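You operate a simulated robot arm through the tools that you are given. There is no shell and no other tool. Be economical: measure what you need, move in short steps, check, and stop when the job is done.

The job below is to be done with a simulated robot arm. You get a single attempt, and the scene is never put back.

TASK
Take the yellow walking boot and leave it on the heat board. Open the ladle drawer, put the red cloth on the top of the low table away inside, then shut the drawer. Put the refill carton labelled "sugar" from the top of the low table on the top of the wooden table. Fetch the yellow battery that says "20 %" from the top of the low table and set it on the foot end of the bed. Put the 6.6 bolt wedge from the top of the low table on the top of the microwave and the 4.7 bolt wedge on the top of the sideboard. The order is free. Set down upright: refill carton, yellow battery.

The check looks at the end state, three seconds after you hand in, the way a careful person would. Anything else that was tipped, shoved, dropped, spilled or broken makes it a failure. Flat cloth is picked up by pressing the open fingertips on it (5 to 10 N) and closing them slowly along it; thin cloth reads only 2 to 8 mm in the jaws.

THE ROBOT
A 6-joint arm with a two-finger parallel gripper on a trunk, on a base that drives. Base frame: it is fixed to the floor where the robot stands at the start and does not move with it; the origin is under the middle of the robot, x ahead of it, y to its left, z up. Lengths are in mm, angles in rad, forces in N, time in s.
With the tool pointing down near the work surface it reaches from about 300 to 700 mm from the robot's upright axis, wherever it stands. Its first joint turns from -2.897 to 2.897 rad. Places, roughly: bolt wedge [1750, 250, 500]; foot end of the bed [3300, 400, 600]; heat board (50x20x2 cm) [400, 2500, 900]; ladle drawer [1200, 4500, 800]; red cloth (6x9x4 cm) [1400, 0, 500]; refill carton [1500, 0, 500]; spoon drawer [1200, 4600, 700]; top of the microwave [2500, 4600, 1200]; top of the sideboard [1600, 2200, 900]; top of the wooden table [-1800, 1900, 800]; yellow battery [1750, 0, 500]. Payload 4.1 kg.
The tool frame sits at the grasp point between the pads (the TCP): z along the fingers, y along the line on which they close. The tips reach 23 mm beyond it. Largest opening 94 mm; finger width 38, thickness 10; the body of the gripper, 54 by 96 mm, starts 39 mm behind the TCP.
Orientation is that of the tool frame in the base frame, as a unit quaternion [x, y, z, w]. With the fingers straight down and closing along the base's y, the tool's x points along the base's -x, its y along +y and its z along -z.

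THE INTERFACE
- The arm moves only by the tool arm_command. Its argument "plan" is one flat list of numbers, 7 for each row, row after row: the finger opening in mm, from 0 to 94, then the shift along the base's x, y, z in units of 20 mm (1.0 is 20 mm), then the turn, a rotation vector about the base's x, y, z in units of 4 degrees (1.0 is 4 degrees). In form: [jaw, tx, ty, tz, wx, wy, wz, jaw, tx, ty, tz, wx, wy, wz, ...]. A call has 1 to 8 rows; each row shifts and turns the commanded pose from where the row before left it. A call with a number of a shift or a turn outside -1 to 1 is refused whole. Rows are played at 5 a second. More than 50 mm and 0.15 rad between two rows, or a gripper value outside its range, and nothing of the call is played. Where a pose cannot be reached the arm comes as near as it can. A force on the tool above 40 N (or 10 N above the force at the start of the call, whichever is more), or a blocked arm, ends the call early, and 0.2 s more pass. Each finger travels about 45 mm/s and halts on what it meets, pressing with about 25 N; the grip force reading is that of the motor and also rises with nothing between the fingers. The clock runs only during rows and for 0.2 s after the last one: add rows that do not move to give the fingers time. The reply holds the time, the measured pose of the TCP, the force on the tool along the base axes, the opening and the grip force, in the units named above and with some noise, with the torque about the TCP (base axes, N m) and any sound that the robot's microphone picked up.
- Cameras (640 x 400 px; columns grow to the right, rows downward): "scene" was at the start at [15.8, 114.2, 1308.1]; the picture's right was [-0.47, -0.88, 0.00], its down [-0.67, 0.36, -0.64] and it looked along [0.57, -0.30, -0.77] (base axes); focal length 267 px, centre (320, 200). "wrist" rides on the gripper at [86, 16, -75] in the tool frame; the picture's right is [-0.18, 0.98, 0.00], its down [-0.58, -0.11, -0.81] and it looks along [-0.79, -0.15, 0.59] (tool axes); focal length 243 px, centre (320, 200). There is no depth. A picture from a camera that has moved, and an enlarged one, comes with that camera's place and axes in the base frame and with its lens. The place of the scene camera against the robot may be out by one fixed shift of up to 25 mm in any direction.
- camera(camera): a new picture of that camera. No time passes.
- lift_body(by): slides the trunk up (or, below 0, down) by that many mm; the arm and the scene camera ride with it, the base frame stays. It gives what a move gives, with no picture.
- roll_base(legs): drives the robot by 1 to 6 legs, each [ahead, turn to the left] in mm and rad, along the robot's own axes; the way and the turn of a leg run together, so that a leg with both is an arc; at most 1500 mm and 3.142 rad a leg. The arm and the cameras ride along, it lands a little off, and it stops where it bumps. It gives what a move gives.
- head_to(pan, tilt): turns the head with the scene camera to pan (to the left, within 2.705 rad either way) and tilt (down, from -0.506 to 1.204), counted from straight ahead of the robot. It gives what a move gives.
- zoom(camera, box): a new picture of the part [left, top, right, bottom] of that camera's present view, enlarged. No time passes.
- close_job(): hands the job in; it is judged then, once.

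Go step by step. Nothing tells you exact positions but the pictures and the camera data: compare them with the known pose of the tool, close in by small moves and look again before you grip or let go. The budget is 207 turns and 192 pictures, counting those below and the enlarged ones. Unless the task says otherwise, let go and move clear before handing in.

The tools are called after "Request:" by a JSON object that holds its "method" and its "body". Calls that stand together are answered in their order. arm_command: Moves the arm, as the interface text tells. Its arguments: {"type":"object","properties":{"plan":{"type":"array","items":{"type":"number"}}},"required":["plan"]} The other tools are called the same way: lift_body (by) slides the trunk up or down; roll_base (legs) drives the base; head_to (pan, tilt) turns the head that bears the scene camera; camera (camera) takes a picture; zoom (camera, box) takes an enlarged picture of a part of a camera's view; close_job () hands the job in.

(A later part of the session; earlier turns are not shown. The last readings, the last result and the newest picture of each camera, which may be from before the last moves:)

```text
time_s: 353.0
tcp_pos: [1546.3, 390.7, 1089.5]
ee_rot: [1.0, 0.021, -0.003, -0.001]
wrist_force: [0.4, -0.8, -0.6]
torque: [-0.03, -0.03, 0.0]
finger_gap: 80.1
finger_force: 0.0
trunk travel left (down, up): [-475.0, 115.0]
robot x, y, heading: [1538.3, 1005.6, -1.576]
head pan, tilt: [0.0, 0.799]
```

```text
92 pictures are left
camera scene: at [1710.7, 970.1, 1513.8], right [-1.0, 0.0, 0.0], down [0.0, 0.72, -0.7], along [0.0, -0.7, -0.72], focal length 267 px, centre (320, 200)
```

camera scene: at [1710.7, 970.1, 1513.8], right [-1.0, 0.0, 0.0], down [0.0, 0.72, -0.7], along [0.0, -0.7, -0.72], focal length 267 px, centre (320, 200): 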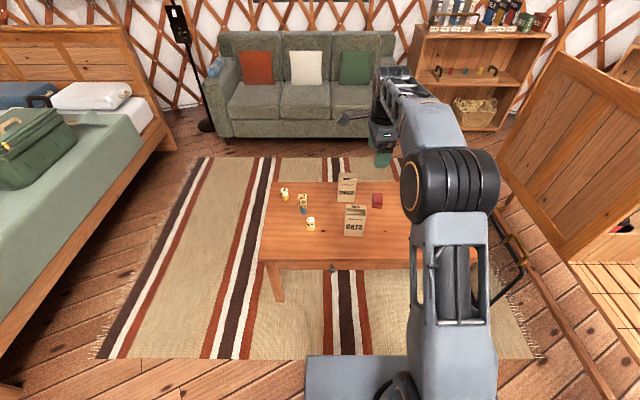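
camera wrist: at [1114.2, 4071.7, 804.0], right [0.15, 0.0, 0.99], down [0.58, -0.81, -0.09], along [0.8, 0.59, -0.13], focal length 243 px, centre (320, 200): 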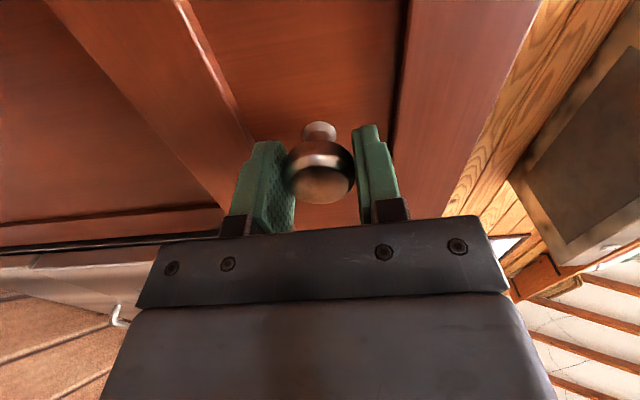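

Request:
{"method": "roll_base", "body": {"legs": [[335, 0]]}}

Request:
{"method": "lift_body", "body": {"by": -220}}

Request:
{"method": "camera", "body": {"camera": "scene"}}

Request:
{"method": "camera", "body": {"camera": "wrist"}}

```text
time_s: 355.2
tcp_pos: [1545.1, 55.2, 1089.2]
ee_rot: [1.0, 0.022, -0.003, -0.002]
wrist_force: [0.2, 0.1, 0.8]
torque: [0.01, -0.01, 0.02]
finger_gap: 80.3
finger_force: 0.1
trunk travel left (down, up): [-475.0, 115.0]
robot x, y, heading: [1534.2, 670.1, -1.574]
head pan, tilt: [0.0, 0.799]
```

```text
time_s: 357.6
tcp_pos: [1545.9, 55.2, 869.8]
ee_rot: [1.0, 0.021, -0.002, -0.001]
wrist_force: [0.3, -0.5, -0.4]
torque: [-0.02, 0.0, 0.0]
finger_gap: 80.2
finger_force: 0.1
trunk travel left (down, up): [-255.0, 335.0]
robot x, y, heading: [1541.3, 673.0, -1.571]
head pan, tilt: [0.0, 0.799]
```

```text
91 pictures are left
camera scene: at [1710.4, 634.8, 1293.9], right [-1.0, 0.0, 0.0], down [0.0, 0.72, -0.7], along [0.0, -0.7, -0.72], focal length 267 px, centre (320, 200)
```

scene: 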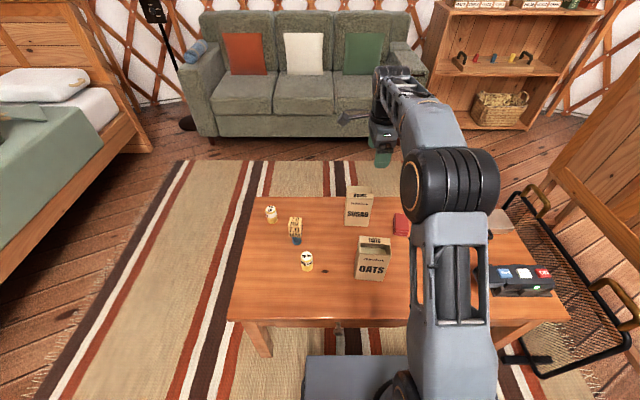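

```text
90 pictures are left
camera wrist: at [1633.1, 42.1, 944.2], right [-0.14, -0.99, 0.0], down [-0.58, 0.08, 0.81], along [-0.8, 0.11, -0.59], focal length 243 px, centre (320, 200)
```

wrist: 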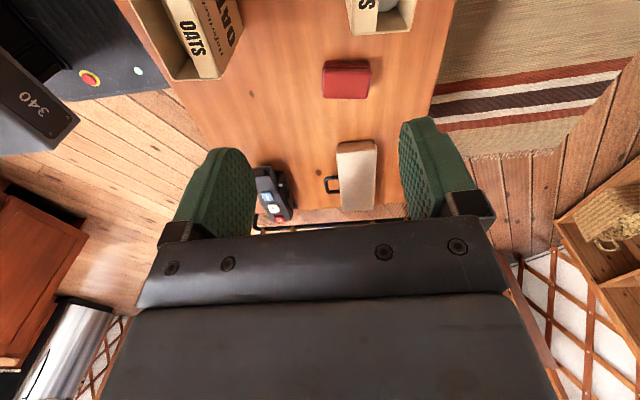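

The sugar carton is about x 1524–1616, y -42…25, top z≈647. I move above it with the jaws fully open.

Request:
{"method": "arm_command", "body": {"plan": [94, 0.3, -0.8, 0, 0, 0, 0, 94, 0.3, -0.8, 0, 0, 0, 0, 94, 0.3, -0.8, 0, 0, 0, 0, 94, 0.3, -0.8, 0, 0, 0, 0]}}

Request:
{"method": "lift_body", "body": {"by": -130}}

Request:
{"method": "camera", "body": {"camera": "wrist"}}

Request:
{"method": "zoom", "body": {"camera": "scene", "box": [300, 150, 460, 250]}}

```text
time_s: 358.6
tcp_pos: [1568.8, -1.6, 866.6]
ee_rot: [1.0, 0.022, -0.004, -0.001]
wrist_force: [0.7, -0.2, 0.7]
torque: [-0.01, -0.03, -0.03]
finger_gap: 94.1
finger_force: 0.0
out of reach, approached as far as the arm can: row 4
trunk travel left (down, up): [-255.0, 335.0]
robot x, y, heading: [1535.1, 668.2, -1.571]
head pan, tilt: [0.0, 0.799]
```

```text
time_s: 360.1
tcp_pos: [1569.8, -2.6, 736.5]
ee_rot: [1.0, 0.021, -0.003, -0.001]
wrist_force: [0.1, 0.2, 0.6]
torque: [0.0, -0.06, 0.0]
finger_gap: 94.0
finger_force: 0.1
trunk travel left (down, up): [-125.0, 465.0]
robot x, y, heading: [1537.4, 668.9, -1.572]
head pan, tilt: [0.0, 0.799]
```

```text
89 pictures are left
camera wrist: at [1656.6, -15.0, 811.4], right [-0.14, -0.99, 0.0], down [-0.58, 0.08, 0.81], along [-0.8, 0.11, -0.59], focal length 243 px, centre (320, 200)
```

wrist: 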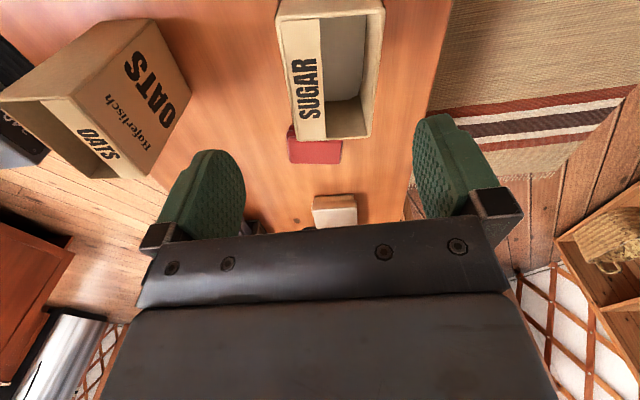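

```text
4.00 times, centred on (380, 200) of scene
camera zoom: at [1710.4, 634.8, 1163.9], right [-1.0, 0.0, 0.0], down [0.0, 0.72, -0.7], along [0.0, -0.7, -0.72], focal length 1068 px, centre (80, 200)
```

zoom: 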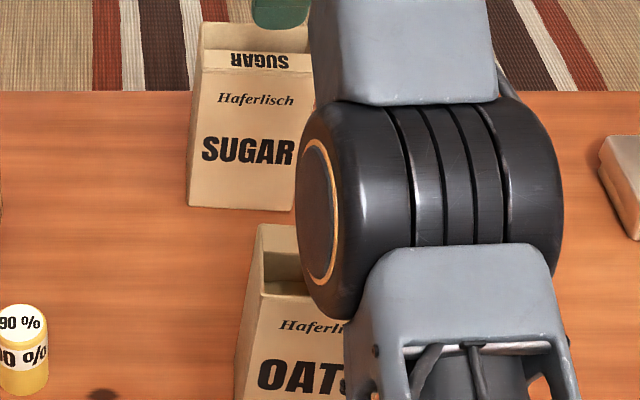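

Jaws must go ~9 mm further; I nudge the base and recheck.

Request:
{"method": "roll_base", "body": {"legs": [[10, 0]]}}

Request:
{"method": "lift_body", "body": {"by": -50}}

Request:
{"method": "camera", "body": {"camera": "wrist"}}

```text
time_s: 360.9
tcp_pos: [1568.9, -12.7, 737.5]
ee_rot: [1.0, 0.022, -0.003, -0.001]
wrist_force: [0.2, -0.2, 0.3]
torque: [0.0, -0.02, 0.02]
finger_gap: 93.8
finger_force: 0.1
trunk travel left (down, up): [-125.0, 465.0]
robot x, y, heading: [1534.8, 659.9, -1.568]
head pan, tilt: [0.0, 0.799]
```

```text
time_s: 361.8
tcp_pos: [1569.2, -10.9, 685.9]
ee_rot: [1.0, 0.022, -0.001, -0.001]
wrist_force: [-0.3, 0.3, 1.3]
torque: [0.01, 0.0, -0.01]
finger_gap: 93.9
finger_force: 0.1
trunk travel left (down, up): [-75.0, 515.0]
robot x, y, heading: [1534.7, 658.5, -1.568]
head pan, tilt: [0.0, 0.799]
```

```text
87 pictures are left
camera wrist: at [1656.6, -25.1, 761.4], right [-0.14, -0.99, 0.0], down [-0.58, 0.08, 0.81], along [-0.8, 0.11, -0.59], focal length 243 px, centre (320, 200)
```

wrist: 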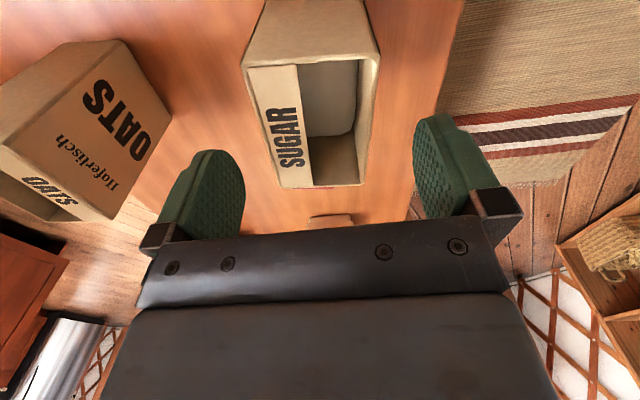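

Carton's yaw is about -5.5°, depth ≈62. I turn the tool -8° to match, lower to z≈615 and close.

Request:
{"method": "arm_command", "body": {"plan": [94, -0.2, 0, 0, 0, 0, -1, 94, -0.1, 0, 0, 0, 0, -1]}}

Request:
{"method": "lift_body", "body": {"by": -68}}

Request:
{"method": "camera", "body": {"camera": "wrist"}}

```text
time_s: 362.4
tcp_pos: [1563.8, -11.4, 687.4]
ee_rot: [0.999, -0.048, -0.002, -0.001]
wrist_force: [0.3, 0.3, 0.5]
torque: [0.0, 0.02, -0.01]
finger_gap: 94.0
finger_force: 0.0
trunk travel left (down, up): [-75.0, 515.0]
robot x, y, heading: [1537.0, 662.4, -1.569]
head pan, tilt: [0.0, 0.799]
```

```text
time_s: 363.5
tcp_pos: [1563.8, -11.9, 619.1]
ee_rot: [0.999, -0.048, -0.002, -0.001]
wrist_force: [-0.3, 0.2, 0.1]
torque: [-0.03, -0.02, 0.03]
finger_gap: 94.1
finger_force: 0.0
trunk travel left (down, up): [-7.0, 583.0]
robot x, y, heading: [1533.8, 659.9, -1.57]
head pan, tilt: [0.0, 0.799]
```

```text
86 pictures are left
camera wrist: at [1647.9, -37.1, 693.4], right [-0.28, -0.96, 0.0], down [-0.56, 0.16, 0.81], along [-0.78, 0.22, -0.59], focal length 243 px, centre (320, 200)
```

wrist: 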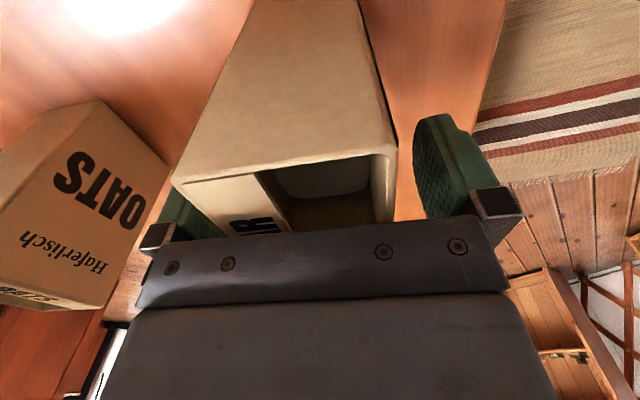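

Request:
{"method": "arm_command", "body": {"plan": [84, 0, 0, 0, 0, 0, 0, 74, 0, 0, 0, 0, 0, 0, 66, 0, 0, 0, 0, 0, 0, 60, 0, 0, 0, 0, 0, 0, 50, 0, 0, 0, 0, 0, 0, 45, 0, 0, 0, 0, 0, 0, 45, 0, 0, 0, 0, 0, 0]}}

Request:
{"method": "camera", "body": {"camera": "wrist"}}

```text
time_s: 365.1
tcp_pos: [1564.1, -11.2, 618.8]
ee_rot: [0.999, -0.047, -0.002, -0.001]
wrist_force: [0.2, 1.3, 0.3]
torque: [-0.12, -0.03, 0.0]
finger_gap: 61.9
finger_force: 25.1
trunk travel left (down, up): [-7.0, 583.0]
robot x, y, heading: [1534.6, 663.3, -1.566]
head pan, tilt: [0.0, 0.799]
```

```text
85 pictures are left
camera wrist: at [1648.0, -37.1, 693.5], right [-0.28, -0.96, 0.0], down [-0.56, 0.16, 0.81], along [-0.78, 0.22, -0.59], focal length 243 px, centre (320, 200)
```

wrist: 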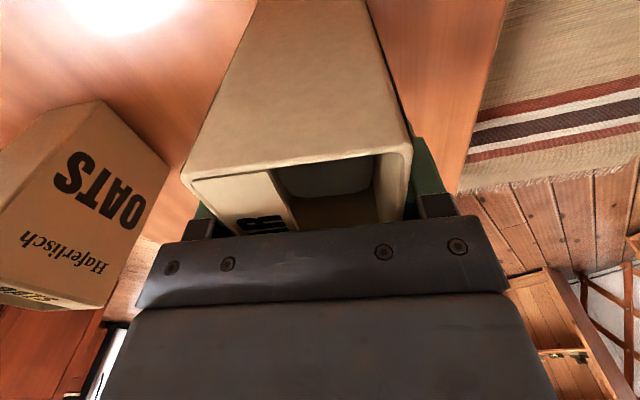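

Sugar gripped (62 mm). Raise and drive toward the wooden table's near corner.

Request:
{"method": "lift_body", "body": {"by": 400}}

Request:
{"method": "lift_body", "body": {"by": 180}}

Request:
{"method": "roll_base", "body": {"legs": [[-590, 0], [0, -1.575], [1500, 0], [385, 0], [0, 0.687], [450, 0]]}}

Request:
{"method": "head_to", "body": {"pan": -0.9, "tilt": 0.6}}

Request:
{"method": "camera", "body": {"camera": "scene"}}

Request:
{"method": "camera", "body": {"camera": "wrist"}}

```text
time_s: 368.9
tcp_pos: [1562.7, -12.4, 1018.0]
ee_rot: [0.999, -0.048, -0.003, -0.001]
wrist_force: [0.1, 0.1, -3.0]
torque: [0.0, 0.01, -0.04]
finger_gap: 62.0
finger_force: 25.9
trunk travel left (down, up): [-407.0, 183.0]
robot x, y, heading: [1534.7, 662.1, -1.573]
head pan, tilt: [0.0, 0.799]
```

```text
time_s: 370.9
tcp_pos: [1563.7, -12.6, 1198.1]
ee_rot: [0.999, -0.048, -0.002, 0.0]
wrist_force: [0.5, -0.2, -3.1]
torque: [-0.01, 0.0, 0.01]
finger_gap: 62.0
finger_force: 24.9
trunk travel left (down, up): [-587.0, 3.0]
robot x, y, heading: [1533.6, 659.4, -1.576]
head pan, tilt: [0.0, 0.799]
```

```text
time_s: 391.3
tcp_pos: [-1202.2, 541.9, 1198.1]
ee_rot: [0.881, -0.473, -0.002, -0.003]
wrist_force: [-0.2, -0.2, -2.8]
torque: [0.03, 0.02, -0.01]
finger_gap: 61.8
finger_force: 25.0
trunk travel left (down, up): [-587.0, 3.0]
robot x, y, heading: [-696.4, 987.0, -2.46]
head pan, tilt: [0.0, 0.799]
```

```text
time_s: 392.5
tcp_pos: [-1201.3, 541.8, 1197.5]
ee_rot: [0.881, -0.473, -0.002, -0.001]
wrist_force: [0.1, 0.2, -3.5]
torque: [0.0, -0.01, -0.03]
finger_gap: 62.0
finger_force: 25.0
trunk travel left (down, up): [-587.0, 3.0]
robot x, y, heading: [-695.2, 988.0, -2.464]
head pan, tilt: [-0.901, 0.6]
```

```text
84 pictures are left
camera scene: at [-621.6, 897.8, 1642.7], right [0.22, 0.98, 0.0], down [0.55, -0.12, -0.82], along [-0.81, 0.18, -0.57], focal length 267 px, centre (320, 200)
```

scene: 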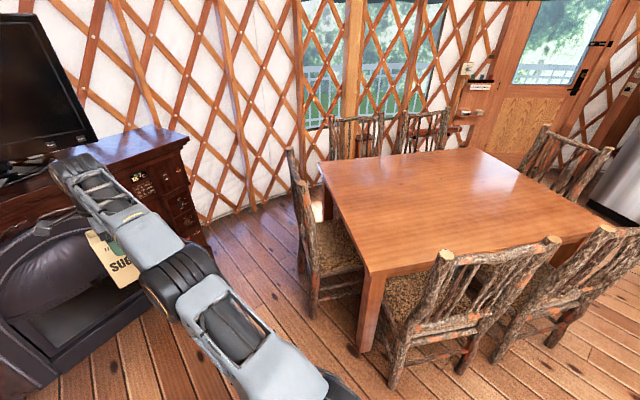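

```text
83 pictures are left
camera wrist: at [-1167.1, 460.1, 1273.2], right [-0.92, -0.39, 0.0], down [-0.23, 0.54, 0.81], along [-0.31, 0.75, -0.59], focal length 243 px, centre (320, 200)
```

wrist: 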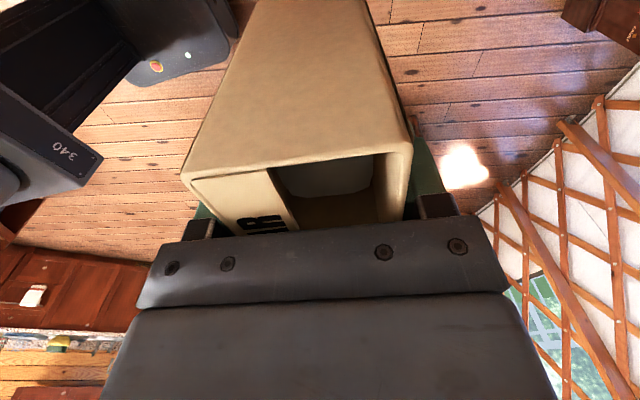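

Table corner is at about (-1275, 1255), chairs on both sides. I line up diagonally with the corner.

Request:
{"method": "roll_base", "body": {"legs": [[0, 0.893], [282, 0], [0, -2.352], [130, 0]]}}

Request:
{"method": "head_to", "body": {"pan": 0.0, "tilt": 0.75}}

Request:
{"method": "camera", "body": {"camera": "scene"}}

Request:
{"method": "camera", "body": {"camera": "wrist"}}

```text
time_s: 403.2
tcp_pos: [-1288.1, 1247.4, 1197.7]
ee_rot: [-0.346, 0.938, -0.001, 0.003]
wrist_force: [-0.1, -0.7, -3.2]
torque: [0.01, 0.01, 0.01]
finger_gap: 61.9
finger_force: 24.9
trunk travel left (down, up): [-587.0, 3.0]
robot x, y, heading: [-785.0, 797.5, 2.373]
head pan, tilt: [-0.901, 0.6]
```

```text
time_s: 404.4
tcp_pos: [-1288.0, 1246.7, 1198.1]
ee_rot: [-0.346, 0.938, 0.0, 0.003]
wrist_force: [-0.7, 0.1, -3.0]
torque: [0.02, 0.02, -0.01]
finger_gap: 61.9
finger_force: 25.2
trunk travel left (down, up): [-587.0, 3.0]
robot x, y, heading: [-788.7, 796.8, 2.373]
head pan, tilt: [0.0, 0.75]
```

```text
82 pictures are left
camera scene: at [-911.0, 677.9, 1629.8], right [0.7, 0.72, 0.0], down [0.49, -0.48, -0.73], along [-0.52, 0.51, -0.68], focal length 267 px, centre (320, 200)
```

scene: 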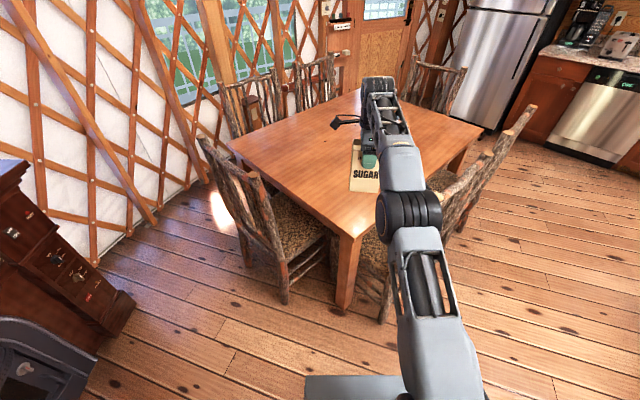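

```text
81 pictures are left
camera wrist: at [-1365.3, 1202.4, 1272.9], right [-0.5, 0.87, 0.0], down [0.51, 0.29, 0.81], along [0.7, 0.4, -0.59], focal length 243 px, centre (320, 200)
```

wrist: 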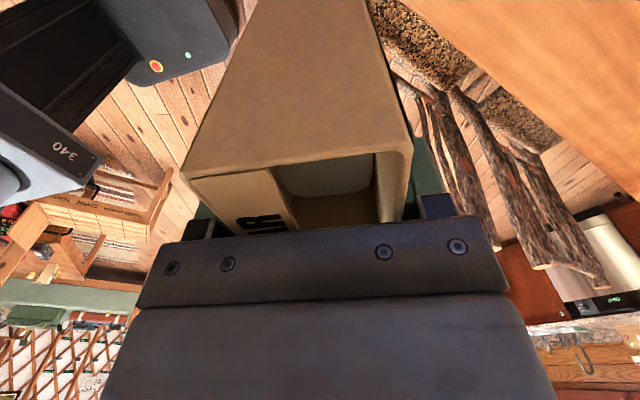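

Request:
{"method": "roll_base", "body": {"legs": [[150, 0]]}}

Request:
{"method": "lift_body", "body": {"by": -225}}

Request:
{"method": "camera", "body": {"camera": "scene"}}

Request:
{"method": "camera", "body": {"camera": "wrist"}}

```text
time_s: 405.8
tcp_pos: [-1396.6, 1353.3, 1196.8]
ee_rot: [-0.345, 0.939, 0.0, 0.003]
wrist_force: [0.0, -1.1, -4.0]
torque: [-0.01, -0.01, 0.0]
finger_gap: 61.7
finger_force: 25.2
trunk travel left (down, up): [-587.0, 3.0]
robot x, y, heading: [-896.8, 901.4, 2.371]
head pan, tilt: [0.0, 0.75]
```

```text
time_s: 408.1
tcp_pos: [-1395.8, 1352.1, 973.4]
ee_rot: [-0.345, 0.938, 0.0, 0.002]
wrist_force: [-0.2, 0.2, -3.2]
torque: [0.02, 0.01, -0.01]
finger_gap: 62.0
finger_force: 25.1
trunk travel left (down, up): [-362.0, 228.0]
robot x, y, heading: [-892.2, 899.6, 2.368]
head pan, tilt: [0.0, 0.75]
```

```text
80 pictures are left
camera scene: at [-1018.6, 782.4, 1404.9], right [0.7, 0.72, 0.0], down [0.49, -0.48, -0.73], along [-0.52, 0.51, -0.68], focal length 267 px, centre (320, 200)
```

scene: 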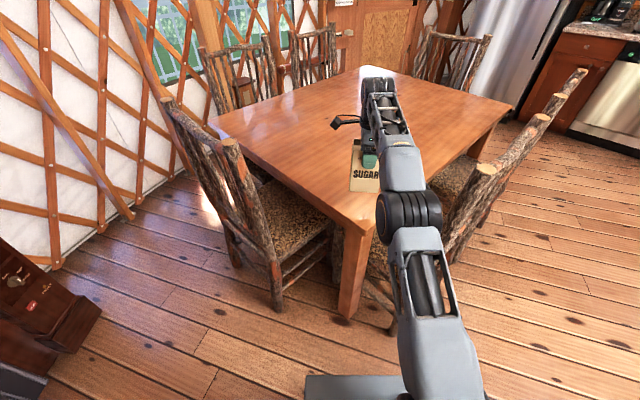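

```text
79 pictures are left
camera wrist: at [-1472.3, 1307.5, 1047.8], right [-0.5, 0.87, 0.0], down [0.51, 0.29, 0.81], along [0.7, 0.4, -0.59], focal length 243 px, centre (320, 200)
```

wrist: 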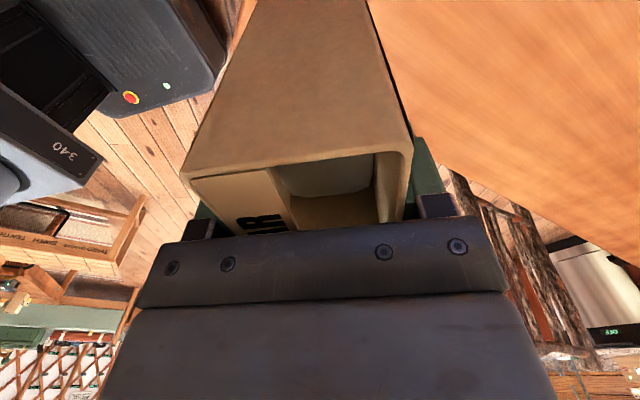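

Request:
{"method": "lift_body", "body": {"by": -42}}

Request:
{"method": "zoom", "body": {"camera": "scene", "box": [300, 110, 460, 210]}}

```text
time_s: 409.0
tcp_pos: [-1395.0, 1351.0, 931.0]
ee_rot: [-0.344, 0.939, -0.001, 0.003]
wrist_force: [0.1, -0.9, -3.2]
torque: [-0.02, 0.02, 0.04]
finger_gap: 62.0
finger_force: 24.7
trunk travel left (down, up): [-320.0, 270.0]
robot x, y, heading: [-891.9, 897.9, 2.371]
head pan, tilt: [0.0, 0.75]
```

```text
4.00 times, centred on (380, 160) of scene
camera zoom: at [-1018.6, 782.3, 1362.8], right [0.7, 0.72, 0.0], down [0.49, -0.48, -0.73], along [-0.52, 0.51, -0.68], focal length 1068 px, centre (80, 360)
```

zoom: 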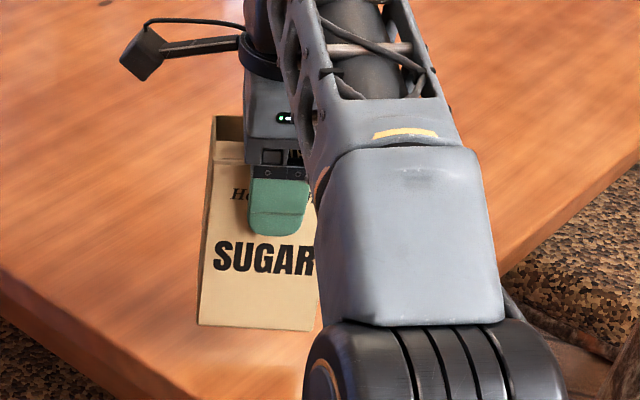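

Request:
{"method": "lift_body", "body": {"by": -8}}

Request:
{"method": "arm_command", "body": {"plan": [45, 0, 0, -0.1, 0, 0, 0, 45, 0, 0, -0.1, 0, 0, 0, 45, 0, 0, -0.1, 0, 0, 0, 45, 0, 0, 0, 0, 0, 0]}}

Request:
{"method": "zoom", "body": {"camera": "scene", "box": [300, 110, 460, 210]}}

```text
time_s: 409.6
tcp_pos: [-1394.7, 1351.2, 922.5]
ee_rot: [-0.345, 0.939, -0.001, 0.002]
wrist_force: [-0.4, 0.5, -3.0]
torque: [0.02, 0.0, 0.0]
finger_gap: 62.0
finger_force: 24.9
trunk travel left (down, up): [-312.0, 278.0]
robot x, y, heading: [-893.7, 900.2, 2.373]
head pan, tilt: [0.0, 0.75]
```

```text
time_s: 410.6
tcp_pos: [-1395.5, 1352.1, 918.4]
ee_rot: [-0.344, 0.939, 0.0, 0.003]
wrist_force: [-0.2, -0.5, -3.4]
torque: [0.0, -0.02, -0.04]
finger_gap: 61.6
finger_force: 24.9
trunk travel left (down, up): [-312.0, 278.0]
robot x, y, heading: [-895.5, 899.9, 2.368]
head pan, tilt: [0.0, 0.75]
```

```text
4.00 times, centred on (380, 160) of scene
camera zoom: at [-1018.6, 782.4, 1354.8], right [0.7, 0.72, 0.0], down [0.49, -0.48, -0.73], along [-0.52, 0.51, -0.68], focal length 1068 px, centre (80, 360)
```

zoom: 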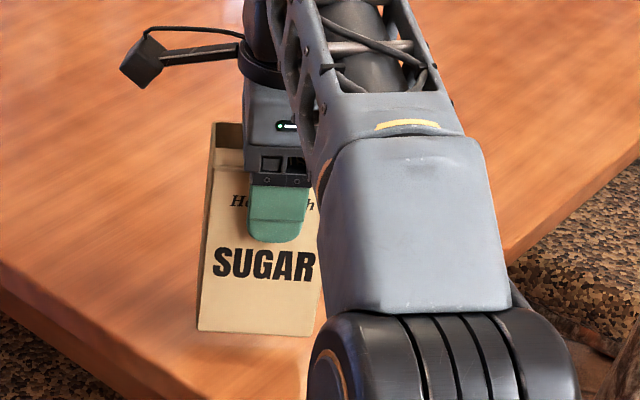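

Request:
{"method": "arm_command", "body": {"plan": [45, 0, 0, -0.15, 0, 0, 0, 45, 0, 0, -0.15, 0, 0, 0, 45, 0, 0, -0.15, 0, 0, 0, 45, 0, 0, 0, 0, 0, 0]}}

```text
time_s: 411.6
tcp_pos: [-1395.6, 1352.7, 908.6]
ee_rot: [-0.346, 0.938, -0.001, 0.003]
wrist_force: [-0.4, -0.5, -2.6]
torque: [0.01, 0.01, 0.0]
finger_gap: 62.0
finger_force: 25.1
trunk travel left (down, up): [-312.0, 278.0]
robot x, y, heading: [-892.5, 900.8, 2.37]
head pan, tilt: [0.0, 0.75]
```

Request:
{"method": "arm_command", "body": {"plan": [45, 0, 0, -0.15, 0, 0, 0, 45, 0, 0, -0.15, 0, 0, 0, 45, 0, 0, -0.1, 0, 0, 0, 45, 0, 0, 0, 0, 0, 0]}}

Request:
{"method": "zoom", "body": {"camera": "scene", "box": [300, 110, 460, 210]}}

```text
time_s: 412.6
tcp_pos: [-1395.6, 1352.0, 900.5]
ee_rot: [-0.345, 0.939, -0.001, 0.003]
wrist_force: [0.0, 0.3, -3.4]
torque: [-0.01, 0.01, 0.02]
finger_gap: 61.8
finger_force: 24.6
trunk travel left (down, up): [-312.0, 278.0]
robot x, y, heading: [-891.4, 901.1, 2.365]
head pan, tilt: [0.0, 0.75]
```

```text
4.00 times, centred on (380, 160) of scene
camera zoom: at [-1018.7, 782.4, 1354.8], right [0.7, 0.72, 0.0], down [0.49, -0.48, -0.73], along [-0.52, 0.51, -0.68], focal length 1068 px, centre (80, 360)
```

zoom: 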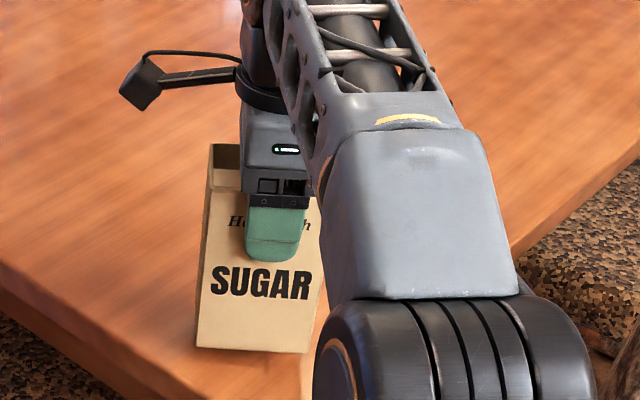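

Request:
{"method": "arm_command", "body": {"plan": [45, 0, 0, -0.15, 0, 0, 0, 45, 0, 0, -0.15, 0, 0, 0, 45, 0, 0, 0, 0, 0, 0]}}

Request:
{"method": "camera", "body": {"camera": "wrist"}}

```text
time_s: 413.4
tcp_pos: [-1395.7, 1351.4, 893.5]
ee_rot: [-0.344, 0.939, -0.001, 0.003]
wrist_force: [1.0, -0.6, -3.7]
torque: [0.01, 0.01, -0.01]
finger_gap: 61.9
finger_force: 25.0
trunk travel left (down, up): [-312.0, 278.0]
robot x, y, heading: [-894.8, 900.8, 2.37]
head pan, tilt: [0.0, 0.75]
```

```text
75 pictures are left
camera wrist: at [-1472.3, 1307.5, 968.8], right [-0.5, 0.87, 0.0], down [0.51, 0.29, 0.81], along [0.7, 0.4, -0.59], focal length 243 px, centre (320, 200)
```

wrist: 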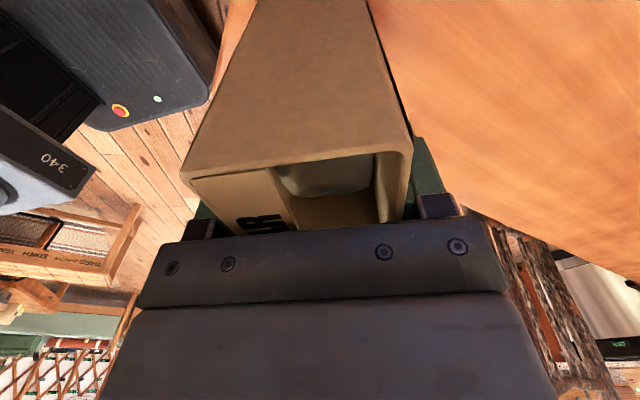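

Request:
{"method": "arm_command", "body": {"plan": [45, 0, 0, -0.15, 0, 0, 0, 45, 0, 0, -0.15, 0, 0, 0, 45, 0, 0, 0, 0, 0, 0]}}

```text
time_s: 414.2
tcp_pos: [-1395.5, 1350.8, 888.2]
ee_rot: [-0.344, 0.939, -0.001, 0.003]
wrist_force: [-0.8, 0.5, -2.0]
torque: [0.03, 0.01, 0.0]
finger_gap: 62.0
finger_force: 25.0
trunk travel left (down, up): [-312.0, 278.0]
robot x, y, heading: [-893.6, 897.7, 2.367]
head pan, tilt: [0.0, 0.75]
```

Request:
{"method": "arm_command", "body": {"plan": [45, 0, 0, -0.12, 0, 0, 0, 45, 0, 0, -0.12, 0, 0, 0, 45, 0, 0, -0.12, 0, 0, 0, 45, 0, 0, 0, 0, 0, 0]}}

Request:
{"method": "zoom", "body": {"camera": "scene", "box": [300, 120, 460, 220]}}

```text
time_s: 415.2
tcp_pos: [-1395.6, 1352.9, 881.8]
ee_rot: [-0.344, 0.939, -0.001, 0.002]
wrist_force: [0.7, -0.2, -3.0]
torque: [0.01, -0.02, -0.01]
finger_gap: 61.9
finger_force: 24.9
trunk travel left (down, up): [-312.0, 278.0]
robot x, y, heading: [-896.4, 898.1, 2.367]
head pan, tilt: [0.0, 0.75]
```

```text
4.00 times, centred on (380, 170) of scene
camera zoom: at [-1018.7, 782.4, 1354.8], right [0.7, 0.72, 0.0], down [0.49, -0.48, -0.73], along [-0.52, 0.51, -0.68], focal length 1068 px, centre (80, 320)
```

zoom: 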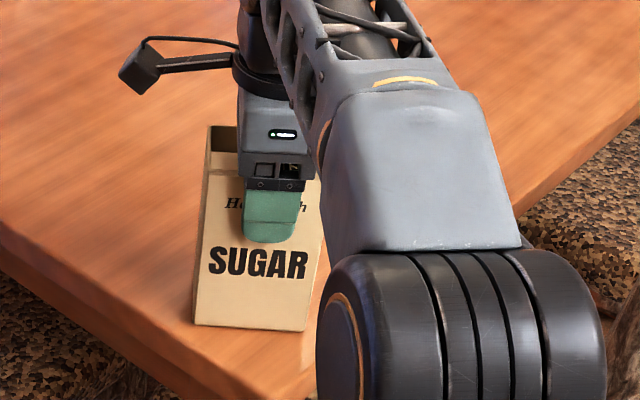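

Request:
{"method": "arm_command", "body": {"plan": [45, 0, 0, -0.12, 0, 0, 0, 45, 0, 0, -0.12, 0, 0, 0, 45, 0, 0, -0.12, 0, 0, 0, 45, 0, 0, 0, 0, 0, 0]}}

```text
time_s: 416.2
tcp_pos: [-1395.1, 1351.2, 875.7]
ee_rot: [-0.344, 0.939, 0.002, 0.002]
wrist_force: [-2.1, -0.1, 22.3]
torque: [-0.24, -0.21, -0.09]
finger_gap: 61.5
finger_force: 25.0
trunk travel left (down, up): [-312.0, 278.0]
robot x, y, heading: [-894.2, 896.5, 2.369]
head pan, tilt: [0.0, 0.75]
```

Contact. Relieve, open slowly, and rise.

Request:
{"method": "arm_command", "body": {"plan": [45, 0, 0, 0.08, 0, 0, 0, 63, 0, 0, 0, 0, 0, 0, 70, 0, 0, 0, 0, 0, 0, 82, 0, 0, 0, 0, 0, 0, 92, 0, 0, 0, 0, 0, 0, 92, 0, 0, 0, 0, 0, 0]}}

Request:
{"method": "camera", "body": {"camera": "wrist"}}

Request:
{"method": "lift_body", "body": {"by": 250}}

Request:
{"method": "camera", "body": {"camera": "wrist"}}

Request:
{"method": "camera", "body": {"camera": "scene"}}

```text
time_s: 417.6
tcp_pos: [-1394.6, 1352.9, 875.5]
ee_rot: [-0.344, 0.939, -0.001, 0.003]
wrist_force: [-0.2, 0.8, 0.4]
torque: [0.02, 0.01, -0.06]
finger_gap: 91.9
finger_force: 0.1
trunk travel left (down, up): [-312.0, 278.0]
robot x, y, heading: [-891.8, 902.1, 2.372]
head pan, tilt: [0.0, 0.75]
```

```text
73 pictures are left
camera wrist: at [-1471.9, 1307.4, 949.9], right [-0.5, 0.87, 0.0], down [0.51, 0.29, 0.81], along [0.7, 0.4, -0.59], focal length 243 px, centre (320, 200)
```

wrist: 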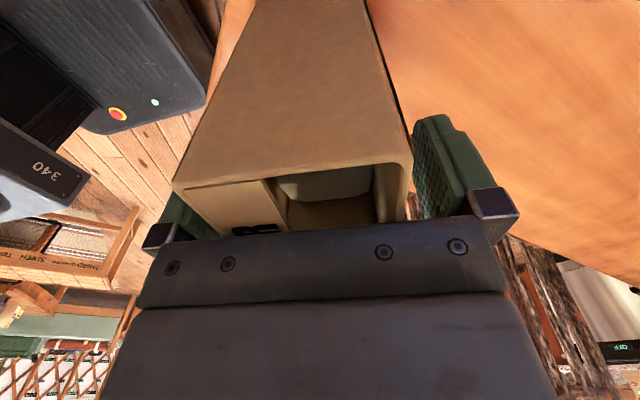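

```text
time_s: 420.1
tcp_pos: [-1395.2, 1352.5, 1124.5]
ee_rot: [-0.344, 0.939, -0.001, 0.004]
wrist_force: [0.3, -0.7, 0.2]
torque: [0.0, 0.01, 0.0]
finger_gap: 91.6
finger_force: 0.1
trunk travel left (down, up): [-562.0, 28.0]
robot x, y, heading: [-896.1, 897.7, 2.37]
head pan, tilt: [0.0, 0.75]
```

```text
72 pictures are left
camera wrist: at [-1472.0, 1307.5, 1199.8], right [-0.5, 0.87, 0.0], down [0.51, 0.29, 0.81], along [0.7, 0.4, -0.59], focal length 243 px, centre (320, 200)
```

wrist: 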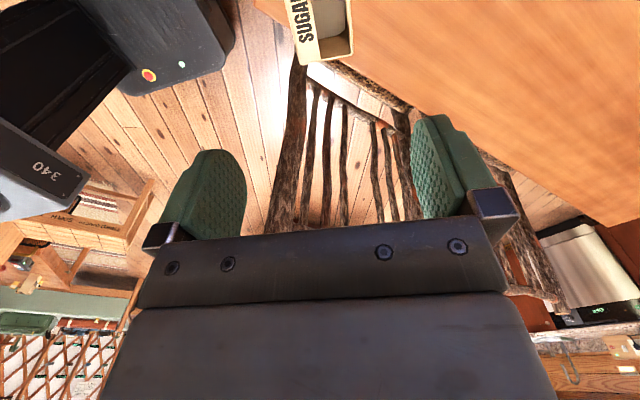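

```text
71 pictures are left
camera scene: at [-1018.5, 782.2, 1604.8], right [0.7, 0.72, 0.0], down [0.49, -0.48, -0.73], along [-0.52, 0.51, -0.68], focal length 267 px, centre (320, 200)
```

scene: 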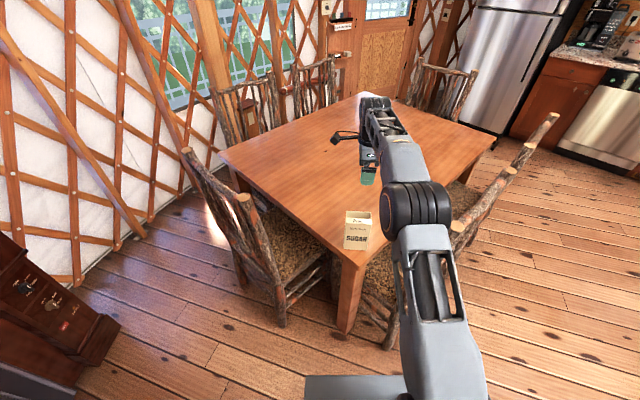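

Sugar stands upright on the wooden table. I back out and return to the low table for the cloth, turning the jaws crosswise meanwhile.

Request:
{"method": "roll_base", "body": {"legs": [[-450, 0], [0, -1.25], [738, 0], [0, -1.12], [1500, 0], [160, 0]]}}

Request:
{"method": "arm_command", "body": {"plan": [80, -0.25, 0, 0, 0, 0, 1, 80, -0.25, 0, 0, 0, 0, 1, 80, -0.25, 0, 0, 0, 0, 1, 80, -0.25, 0, 0, 0, 0, 1, 80, -0.25, 0, 0, 0, 0, 1, 80, -0.25, 0, 0, 0, 0, 1, 80, -0.25, 0, 0, 0, 0, 1, 80, -0.25, 0, 0, 0, 0, 1]}}

Request:
{"method": "arm_command", "body": {"plan": [80, 0, 0, 0, 0, 0, 1, 80, 0, 0, 0, 0, 0, 1, 80, 0, 0, 0, 0, 0, 1, 80, 0, 0, 0, 0, 0, 1, 80, 0, 0, 0, 0, 0, 1, 80, 0, 0, 0, 0, 0, 1, 80, 0, 0, 0, 0, 0, 1, 80, 0, 0, 0, 0, 0, 1]}}

Request:
{"method": "arm_command", "body": {"plan": [80, 0, 0, 0, 0, 0, 1, 80, 0, 0, 0, 0, 0, 1, 80, 0, 0, 0, 0, 0, 1, 80, 0, 0, 0, 0, 0, 1, 80, 0, 0, 0, 0, 0, 1, 80, 0, 0, 0, 0, 0, 1, 80, 0, 0, 0, 0, 0, 1, 80, 0, 0, 0, 0, 0, 1]}}

```text
time_s: 440.4
tcp_pos: [2086.1, 1284.0, 1124.4]
ee_rot: [0.737, 0.676, -0.003, 0.0]
wrist_force: [0.3, 0.1, 0.4]
torque: [-0.01, -0.01, -0.02]
finger_gap: 92.0
finger_force: 0.0
trunk travel left (down, up): [-562.0, 28.0]
robot x, y, heading: [1413.2, 1252.4, 0.008]
head pan, tilt: [0.0, 0.75]
```

```text
time_s: 442.2
tcp_pos: [2046.3, 1285.1, 1126.4]
ee_rot: [0.52, 0.854, -0.002, 0.002]
wrist_force: [0.1, 0.7, -0.2]
torque: [-0.02, -0.03, 0.01]
finger_gap: 80.0
finger_force: 0.1
trunk travel left (down, up): [-562.0, 28.0]
robot x, y, heading: [1414.3, 1250.5, 0.011]
head pan, tilt: [0.0, 0.75]
```

```text
time_s: 444.0
tcp_pos: [2046.7, 1285.3, 1123.0]
ee_rot: [0.265, 0.964, -0.002, 0.001]
wrist_force: [0.3, 0.1, -0.5]
torque: [0.0, -0.03, 0.0]
finger_gap: 79.8
finger_force: 0.0
trunk travel left (down, up): [-562.0, 28.0]
robot x, y, heading: [1412.1, 1252.9, 0.011]
head pan, tilt: [0.0, 0.75]
```

```text
time_s: 445.8
tcp_pos: [2046.0, 1284.7, 1126.0]
ee_rot: [-0.01, 1.0, -0.002, 0.004]
wrist_force: [0.2, 0.2, 0.4]
torque: [-0.02, 0.0, 0.0]
finger_gap: 80.0
finger_force: 0.2
trunk travel left (down, up): [-562.0, 28.0]
robot x, y, heading: [1411.7, 1252.6, 0.008]
head pan, tilt: [0.0, 0.75]
```

Request:
{"method": "roll_base", "body": {"legs": [[-22, 0], [0, -1.579], [550, 0]]}}

Request:
{"method": "lift_body", "body": {"by": -300}}

Request:
{"method": "camera", "body": {"camera": "wrist"}}

Request:
{"method": "camera", "body": {"camera": "scene"}}

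```text
time_s: 453.2
tcp_pos: [1428.6, 65.2, 1125.0]
ee_rot: [0.701, 0.713, -0.003, 0.001]
wrist_force: [0.1, -0.8, -0.5]
torque: [0.01, -0.02, 0.0]
finger_gap: 80.0
finger_force: 0.0
trunk travel left (down, up): [-562.0, 28.0]
robot x, y, heading: [1399.8, 692.0, -1.561]
head pan, tilt: [0.0, 0.75]
```

```text
time_s: 456.2
tcp_pos: [1427.7, 65.9, 825.4]
ee_rot: [0.701, 0.713, -0.003, 0.0]
wrist_force: [-1.2, 0.1, -0.3]
torque: [-0.02, 0.01, -0.02]
finger_gap: 79.9
finger_force: 0.1
trunk travel left (down, up): [-262.0, 328.0]
robot x, y, heading: [1392.2, 700.6, -1.561]
head pan, tilt: [0.0, 0.75]
```

```text
70 pictures are left
camera wrist: at [1443.4, 152.4, 900.1], right [0.99, -0.17, 0.0], down [-0.1, -0.58, 0.81], along [-0.14, -0.8, -0.59], focal length 243 px, centre (320, 200)
```

wrist: 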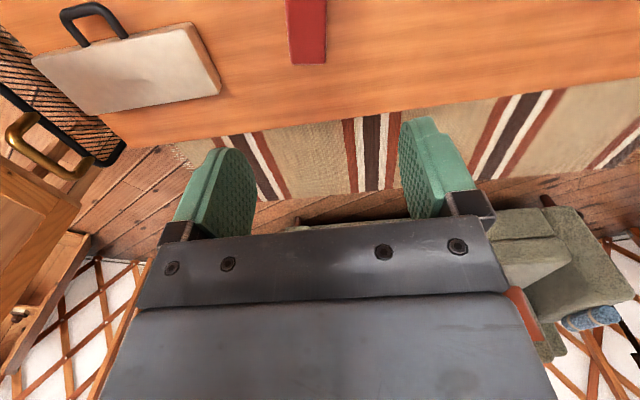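

```text
69 pictures are left
camera scene: at [1570.7, 661.1, 1304.9], right [-1.0, -0.01, 0.0], down [-0.01, 0.68, -0.73], along [0.01, -0.73, -0.68], focal length 267 px, centre (320, 200)
```

scene: 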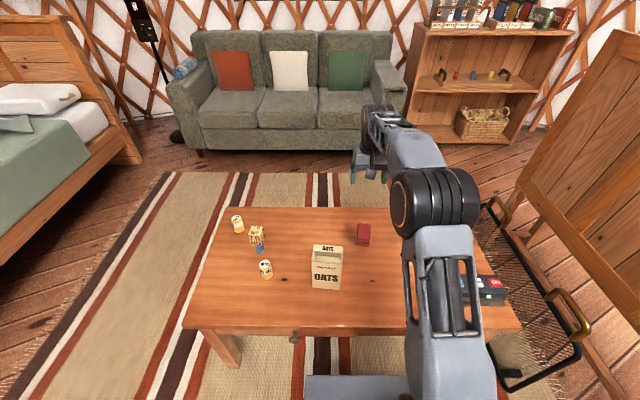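

Request:
{"method": "arm_command", "body": {"plan": [80, -0.5, -0.7, 0, 0, 0, 0, 80, -0.5, -0.7, 0, 0, 0, 0]}}

Request:
{"method": "lift_body", "body": {"by": -140}}

Request:
{"method": "camera", "body": {"camera": "wrist"}}

```text
time_s: 456.8
tcp_pos: [1409.0, 38.1, 825.3]
ee_rot: [0.701, 0.713, -0.004, 0.001]
wrist_force: [0.0, 0.4, 0.7]
torque: [0.01, -0.02, 0.03]
finger_gap: 79.9
finger_force: 0.1
trunk travel left (down, up): [-262.0, 328.0]
robot x, y, heading: [1397.2, 697.3, -1.558]
head pan, tilt: [0.0, 0.75]
```

```text
time_s: 458.5
tcp_pos: [1408.9, 38.1, 685.5]
ee_rot: [0.701, 0.713, -0.003, 0.0]
wrist_force: [-1.2, -0.4, -0.1]
torque: [-0.01, -0.01, -0.02]
finger_gap: 79.9
finger_force: 0.1
trunk travel left (down, up): [-122.0, 468.0]
robot x, y, heading: [1391.9, 698.1, -1.56]
head pan, tilt: [0.0, 0.75]
```

```text
68 pictures are left
camera wrist: at [1423.5, 124.4, 760.5], right [0.99, -0.17, 0.0], down [-0.1, -0.58, 0.81], along [-0.14, -0.8, -0.59], focal length 243 px, centre (320, 200)
```

wrist: 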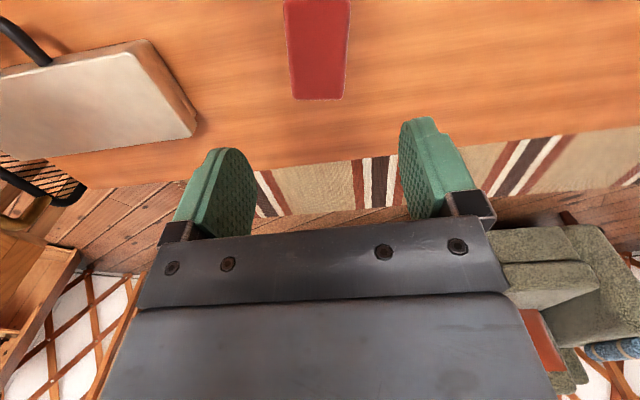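

The cloth centre is near (1406, 36), turned ~9° clockwise. I match the yaw and lower further.

Request:
{"method": "arm_command", "body": {"plan": [86, -0.1, 0, 0, 0, 0, -1, 86, 0, 0, 0, 0, 0, -1, 86, 0, 0, 0, 0, 0, -0.5]}}

Request:
{"method": "lift_body", "body": {"by": -100}}

Request:
{"method": "camera", "body": {"camera": "wrist"}}

```text
time_s: 459.3
tcp_pos: [1406.9, 37.7, 685.1]
ee_rot: [0.761, 0.649, -0.004, 0.001]
wrist_force: [1.4, 0.7, 0.7]
torque: [0.0, -0.06, 0.02]
finger_gap: 86.1
finger_force: 0.1
trunk travel left (down, up): [-122.0, 468.0]
robot x, y, heading: [1395.6, 698.6, -1.563]
head pan, tilt: [0.0, 0.75]
```

```text
time_s: 460.6
tcp_pos: [1407.2, 37.2, 586.0]
ee_rot: [0.761, 0.649, -0.003, 0.0]
wrist_force: [0.1, -0.7, -0.1]
torque: [0.0, 0.0, 0.02]
finger_gap: 86.0
finger_force: 0.0
trunk travel left (down, up): [-22.0, 568.0]
robot x, y, heading: [1398.7, 697.4, -1.56]
head pan, tilt: [0.0, 0.75]
```

```text
67 pictures are left
camera wrist: at [1436.5, 120.4, 660.6], right [0.94, -0.33, 0.0], down [-0.2, -0.55, 0.81], along [-0.27, -0.76, -0.59], focal length 243 px, centre (320, 200)
```

wrist: 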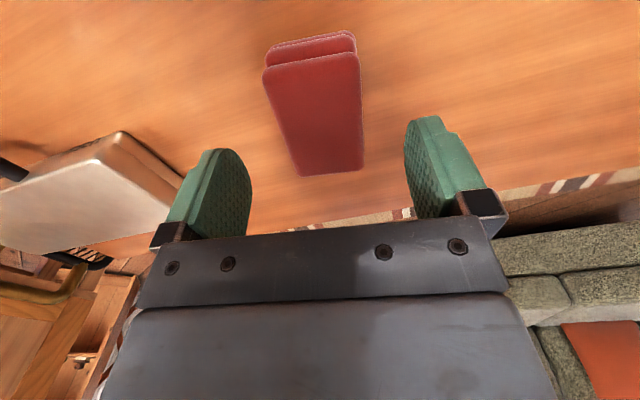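

Request:
{"method": "lift_body", "body": {"by": -20}}

Request:
{"method": "arm_command", "body": {"plan": [86, 0, -0.1, -0.7, 0, 0, 0, 86, 0, 0, -0.7, 0, 0, 0, 86, 0, 0, -0.5, 0, 0, 0, 86, 0, 0, 0, 0, 0, 0]}}

Request:
{"method": "camera", "body": {"camera": "wrist"}}

```text
time_s: 461.3
tcp_pos: [1406.8, 37.5, 565.0]
ee_rot: [0.76, 0.65, -0.003, 0.0]
wrist_force: [0.3, 0.4, 0.2]
torque: [0.03, -0.01, 0.02]
finger_gap: 85.8
finger_force: 0.0
trunk travel left (down, up): [-2.0, 588.0]
robot x, y, heading: [1395.6, 702.0, -1.565]
head pan, tilt: [0.0, 0.75]
```

```text
time_s: 462.3
tcp_pos: [1406.9, 36.0, 527.7]
ee_rot: [0.761, 0.649, -0.003, 0.0]
wrist_force: [-0.1, 0.3, 0.4]
torque: [-0.01, -0.02, 0.02]
finger_gap: 85.8
finger_force: 0.0
trunk travel left (down, up): [-2.0, 588.0]
robot x, y, heading: [1395.0, 697.7, -1.561]
head pan, tilt: [0.0, 0.75]
```

```text
66 pictures are left
camera wrist: at [1437.0, 118.2, 602.5], right [0.94, -0.33, 0.0], down [-0.2, -0.55, 0.81], along [-0.27, -0.76, -0.59], focal length 243 px, centre (320, 200)
```

wrist: 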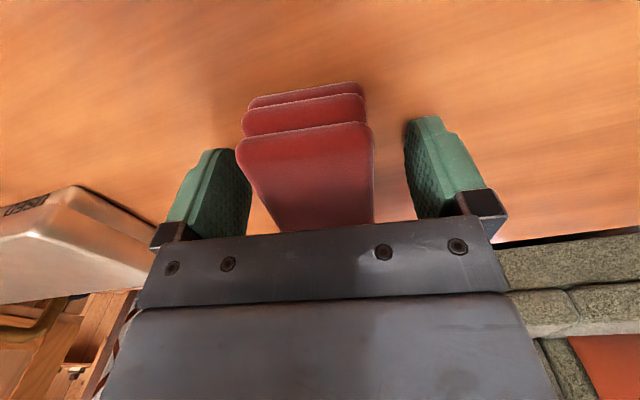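

The jaws straddle the folded cloth. I lower 2 mm more and close slowly.

Request:
{"method": "arm_command", "body": {"plan": [76, 0, 0, -0.1, 0, 0, 0, 68, 0, 0, 0, 0, 0, 0, 60, 0, 0, 0, 0, 0, 0, 54, 0, 0, 0, 0, 0, 0, 48, 0, 0, 0, 0, 0, 0, 42, 0, 0, 0, 0, 0, 0, 36, 0, 0, 0, 0, 0, 0, 30, 0, 0, 0, 0, 0, 0]}}

Request:
{"method": "camera", "body": {"camera": "wrist"}}

```text
time_s: 464.1
tcp_pos: [1407.0, 35.7, 525.2]
ee_rot: [0.76, 0.65, -0.004, 0.0]
wrist_force: [0.3, 1.0, -0.5]
torque: [0.02, -0.01, 0.01]
finger_gap: 51.6
finger_force: 25.0
trunk travel left (down, up): [-2.0, 588.0]
robot x, y, heading: [1400.9, 696.6, -1.563]
head pan, tilt: [0.0, 0.75]
```

```text
65 pictures are left
camera wrist: at [1436.9, 118.2, 600.6], right [0.94, -0.33, 0.0], down [-0.2, -0.55, 0.81], along [-0.27, -0.76, -0.59], focal length 243 px, centre (320, 200)
```

wrist: 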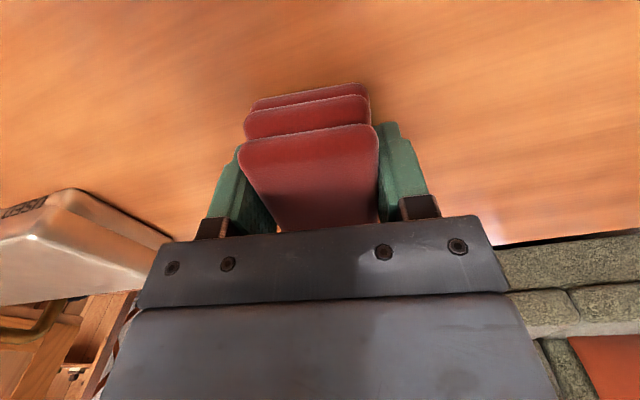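

Held at 51.6 mm. Lift and check.

Request:
{"method": "lift_body", "body": {"by": 100}}

Request:
{"method": "camera", "body": {"camera": "wrist"}}

Request:
{"method": "lift_body", "body": {"by": 400}}

```text
time_s: 465.4
tcp_pos: [1407.6, 36.0, 626.3]
ee_rot: [0.76, 0.649, -0.003, 0.001]
wrist_force: [-0.3, 0.2, -0.6]
torque: [-0.03, -0.01, 0.0]
finger_gap: 51.5
finger_force: 25.4
trunk travel left (down, up): [-102.0, 488.0]
robot x, y, heading: [1396.2, 698.3, -1.558]
head pan, tilt: [0.0, 0.75]
```

```text
64 pictures are left
camera wrist: at [1436.9, 118.2, 700.5], right [0.94, -0.33, 0.0], down [-0.2, -0.55, 0.81], along [-0.27, -0.76, -0.59], focal length 243 px, centre (320, 200)
```

wrist: 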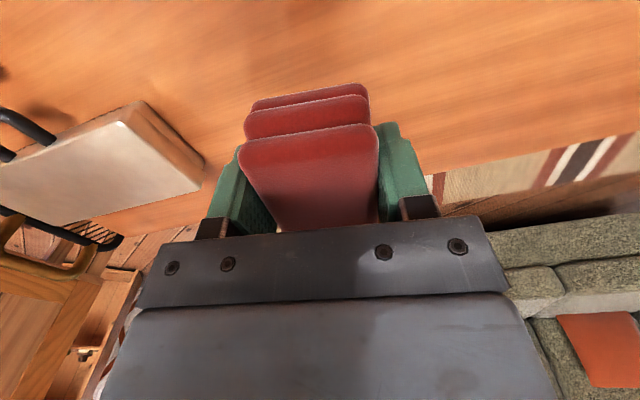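

```text
time_s: 469.3
tcp_pos: [1408.8, 35.0, 1026.3]
ee_rot: [0.76, 0.65, -0.003, 0.0]
wrist_force: [-0.4, 0.2, -0.3]
torque: [0.03, 0.02, 0.01]
finger_gap: 51.7
finger_force: 24.7
trunk travel left (down, up): [-502.0, 88.0]
robot x, y, heading: [1399.9, 695.8, -1.562]
head pan, tilt: [0.0, 0.75]
```

Cloth held. I drive back around the island to the open drawer.

Request:
{"method": "roll_base", "body": {"legs": [[-310, 0], [0, 1.564], [1430, 0], [0, 1.571]]}}

Request:
{"method": "roll_base", "body": {"legs": [[1500, 0], [700, 0], [0, 1.571]]}}

```text
time_s: 484.0
tcp_pos: [3266.9, 1480.6, 1024.9]
ee_rot: [-0.302, 0.953, -0.002, 0.004]
wrist_force: [-0.3, 1.4, -0.3]
torque: [-0.05, -0.03, -0.01]
finger_gap: 51.3
finger_force: 24.5
trunk travel left (down, up): [-502.0, 88.0]
robot x, y, heading: [2796.4, 1015.3, 0.627]
head pan, tilt: [0.0, 0.75]
stopped in leg 4: the robot was blocked; the commanded pose is now the measured one
```

```text
time_s: 484.7
tcp_pos: [3270.4, 1478.0, 1025.9]
ee_rot: [-0.3, 0.954, -0.001, 0.002]
wrist_force: [-0.2, 0.7, -0.4]
torque: [0.0, -0.01, -0.02]
finger_gap: 51.6
finger_force: 24.5
trunk travel left (down, up): [-502.0, 88.0]
robot x, y, heading: [2793.0, 1021.4, 0.631]
head pan, tilt: [0.0, 0.75]
stopped in leg 1: the robot was blocked; the commanded pose is now the measured one
```

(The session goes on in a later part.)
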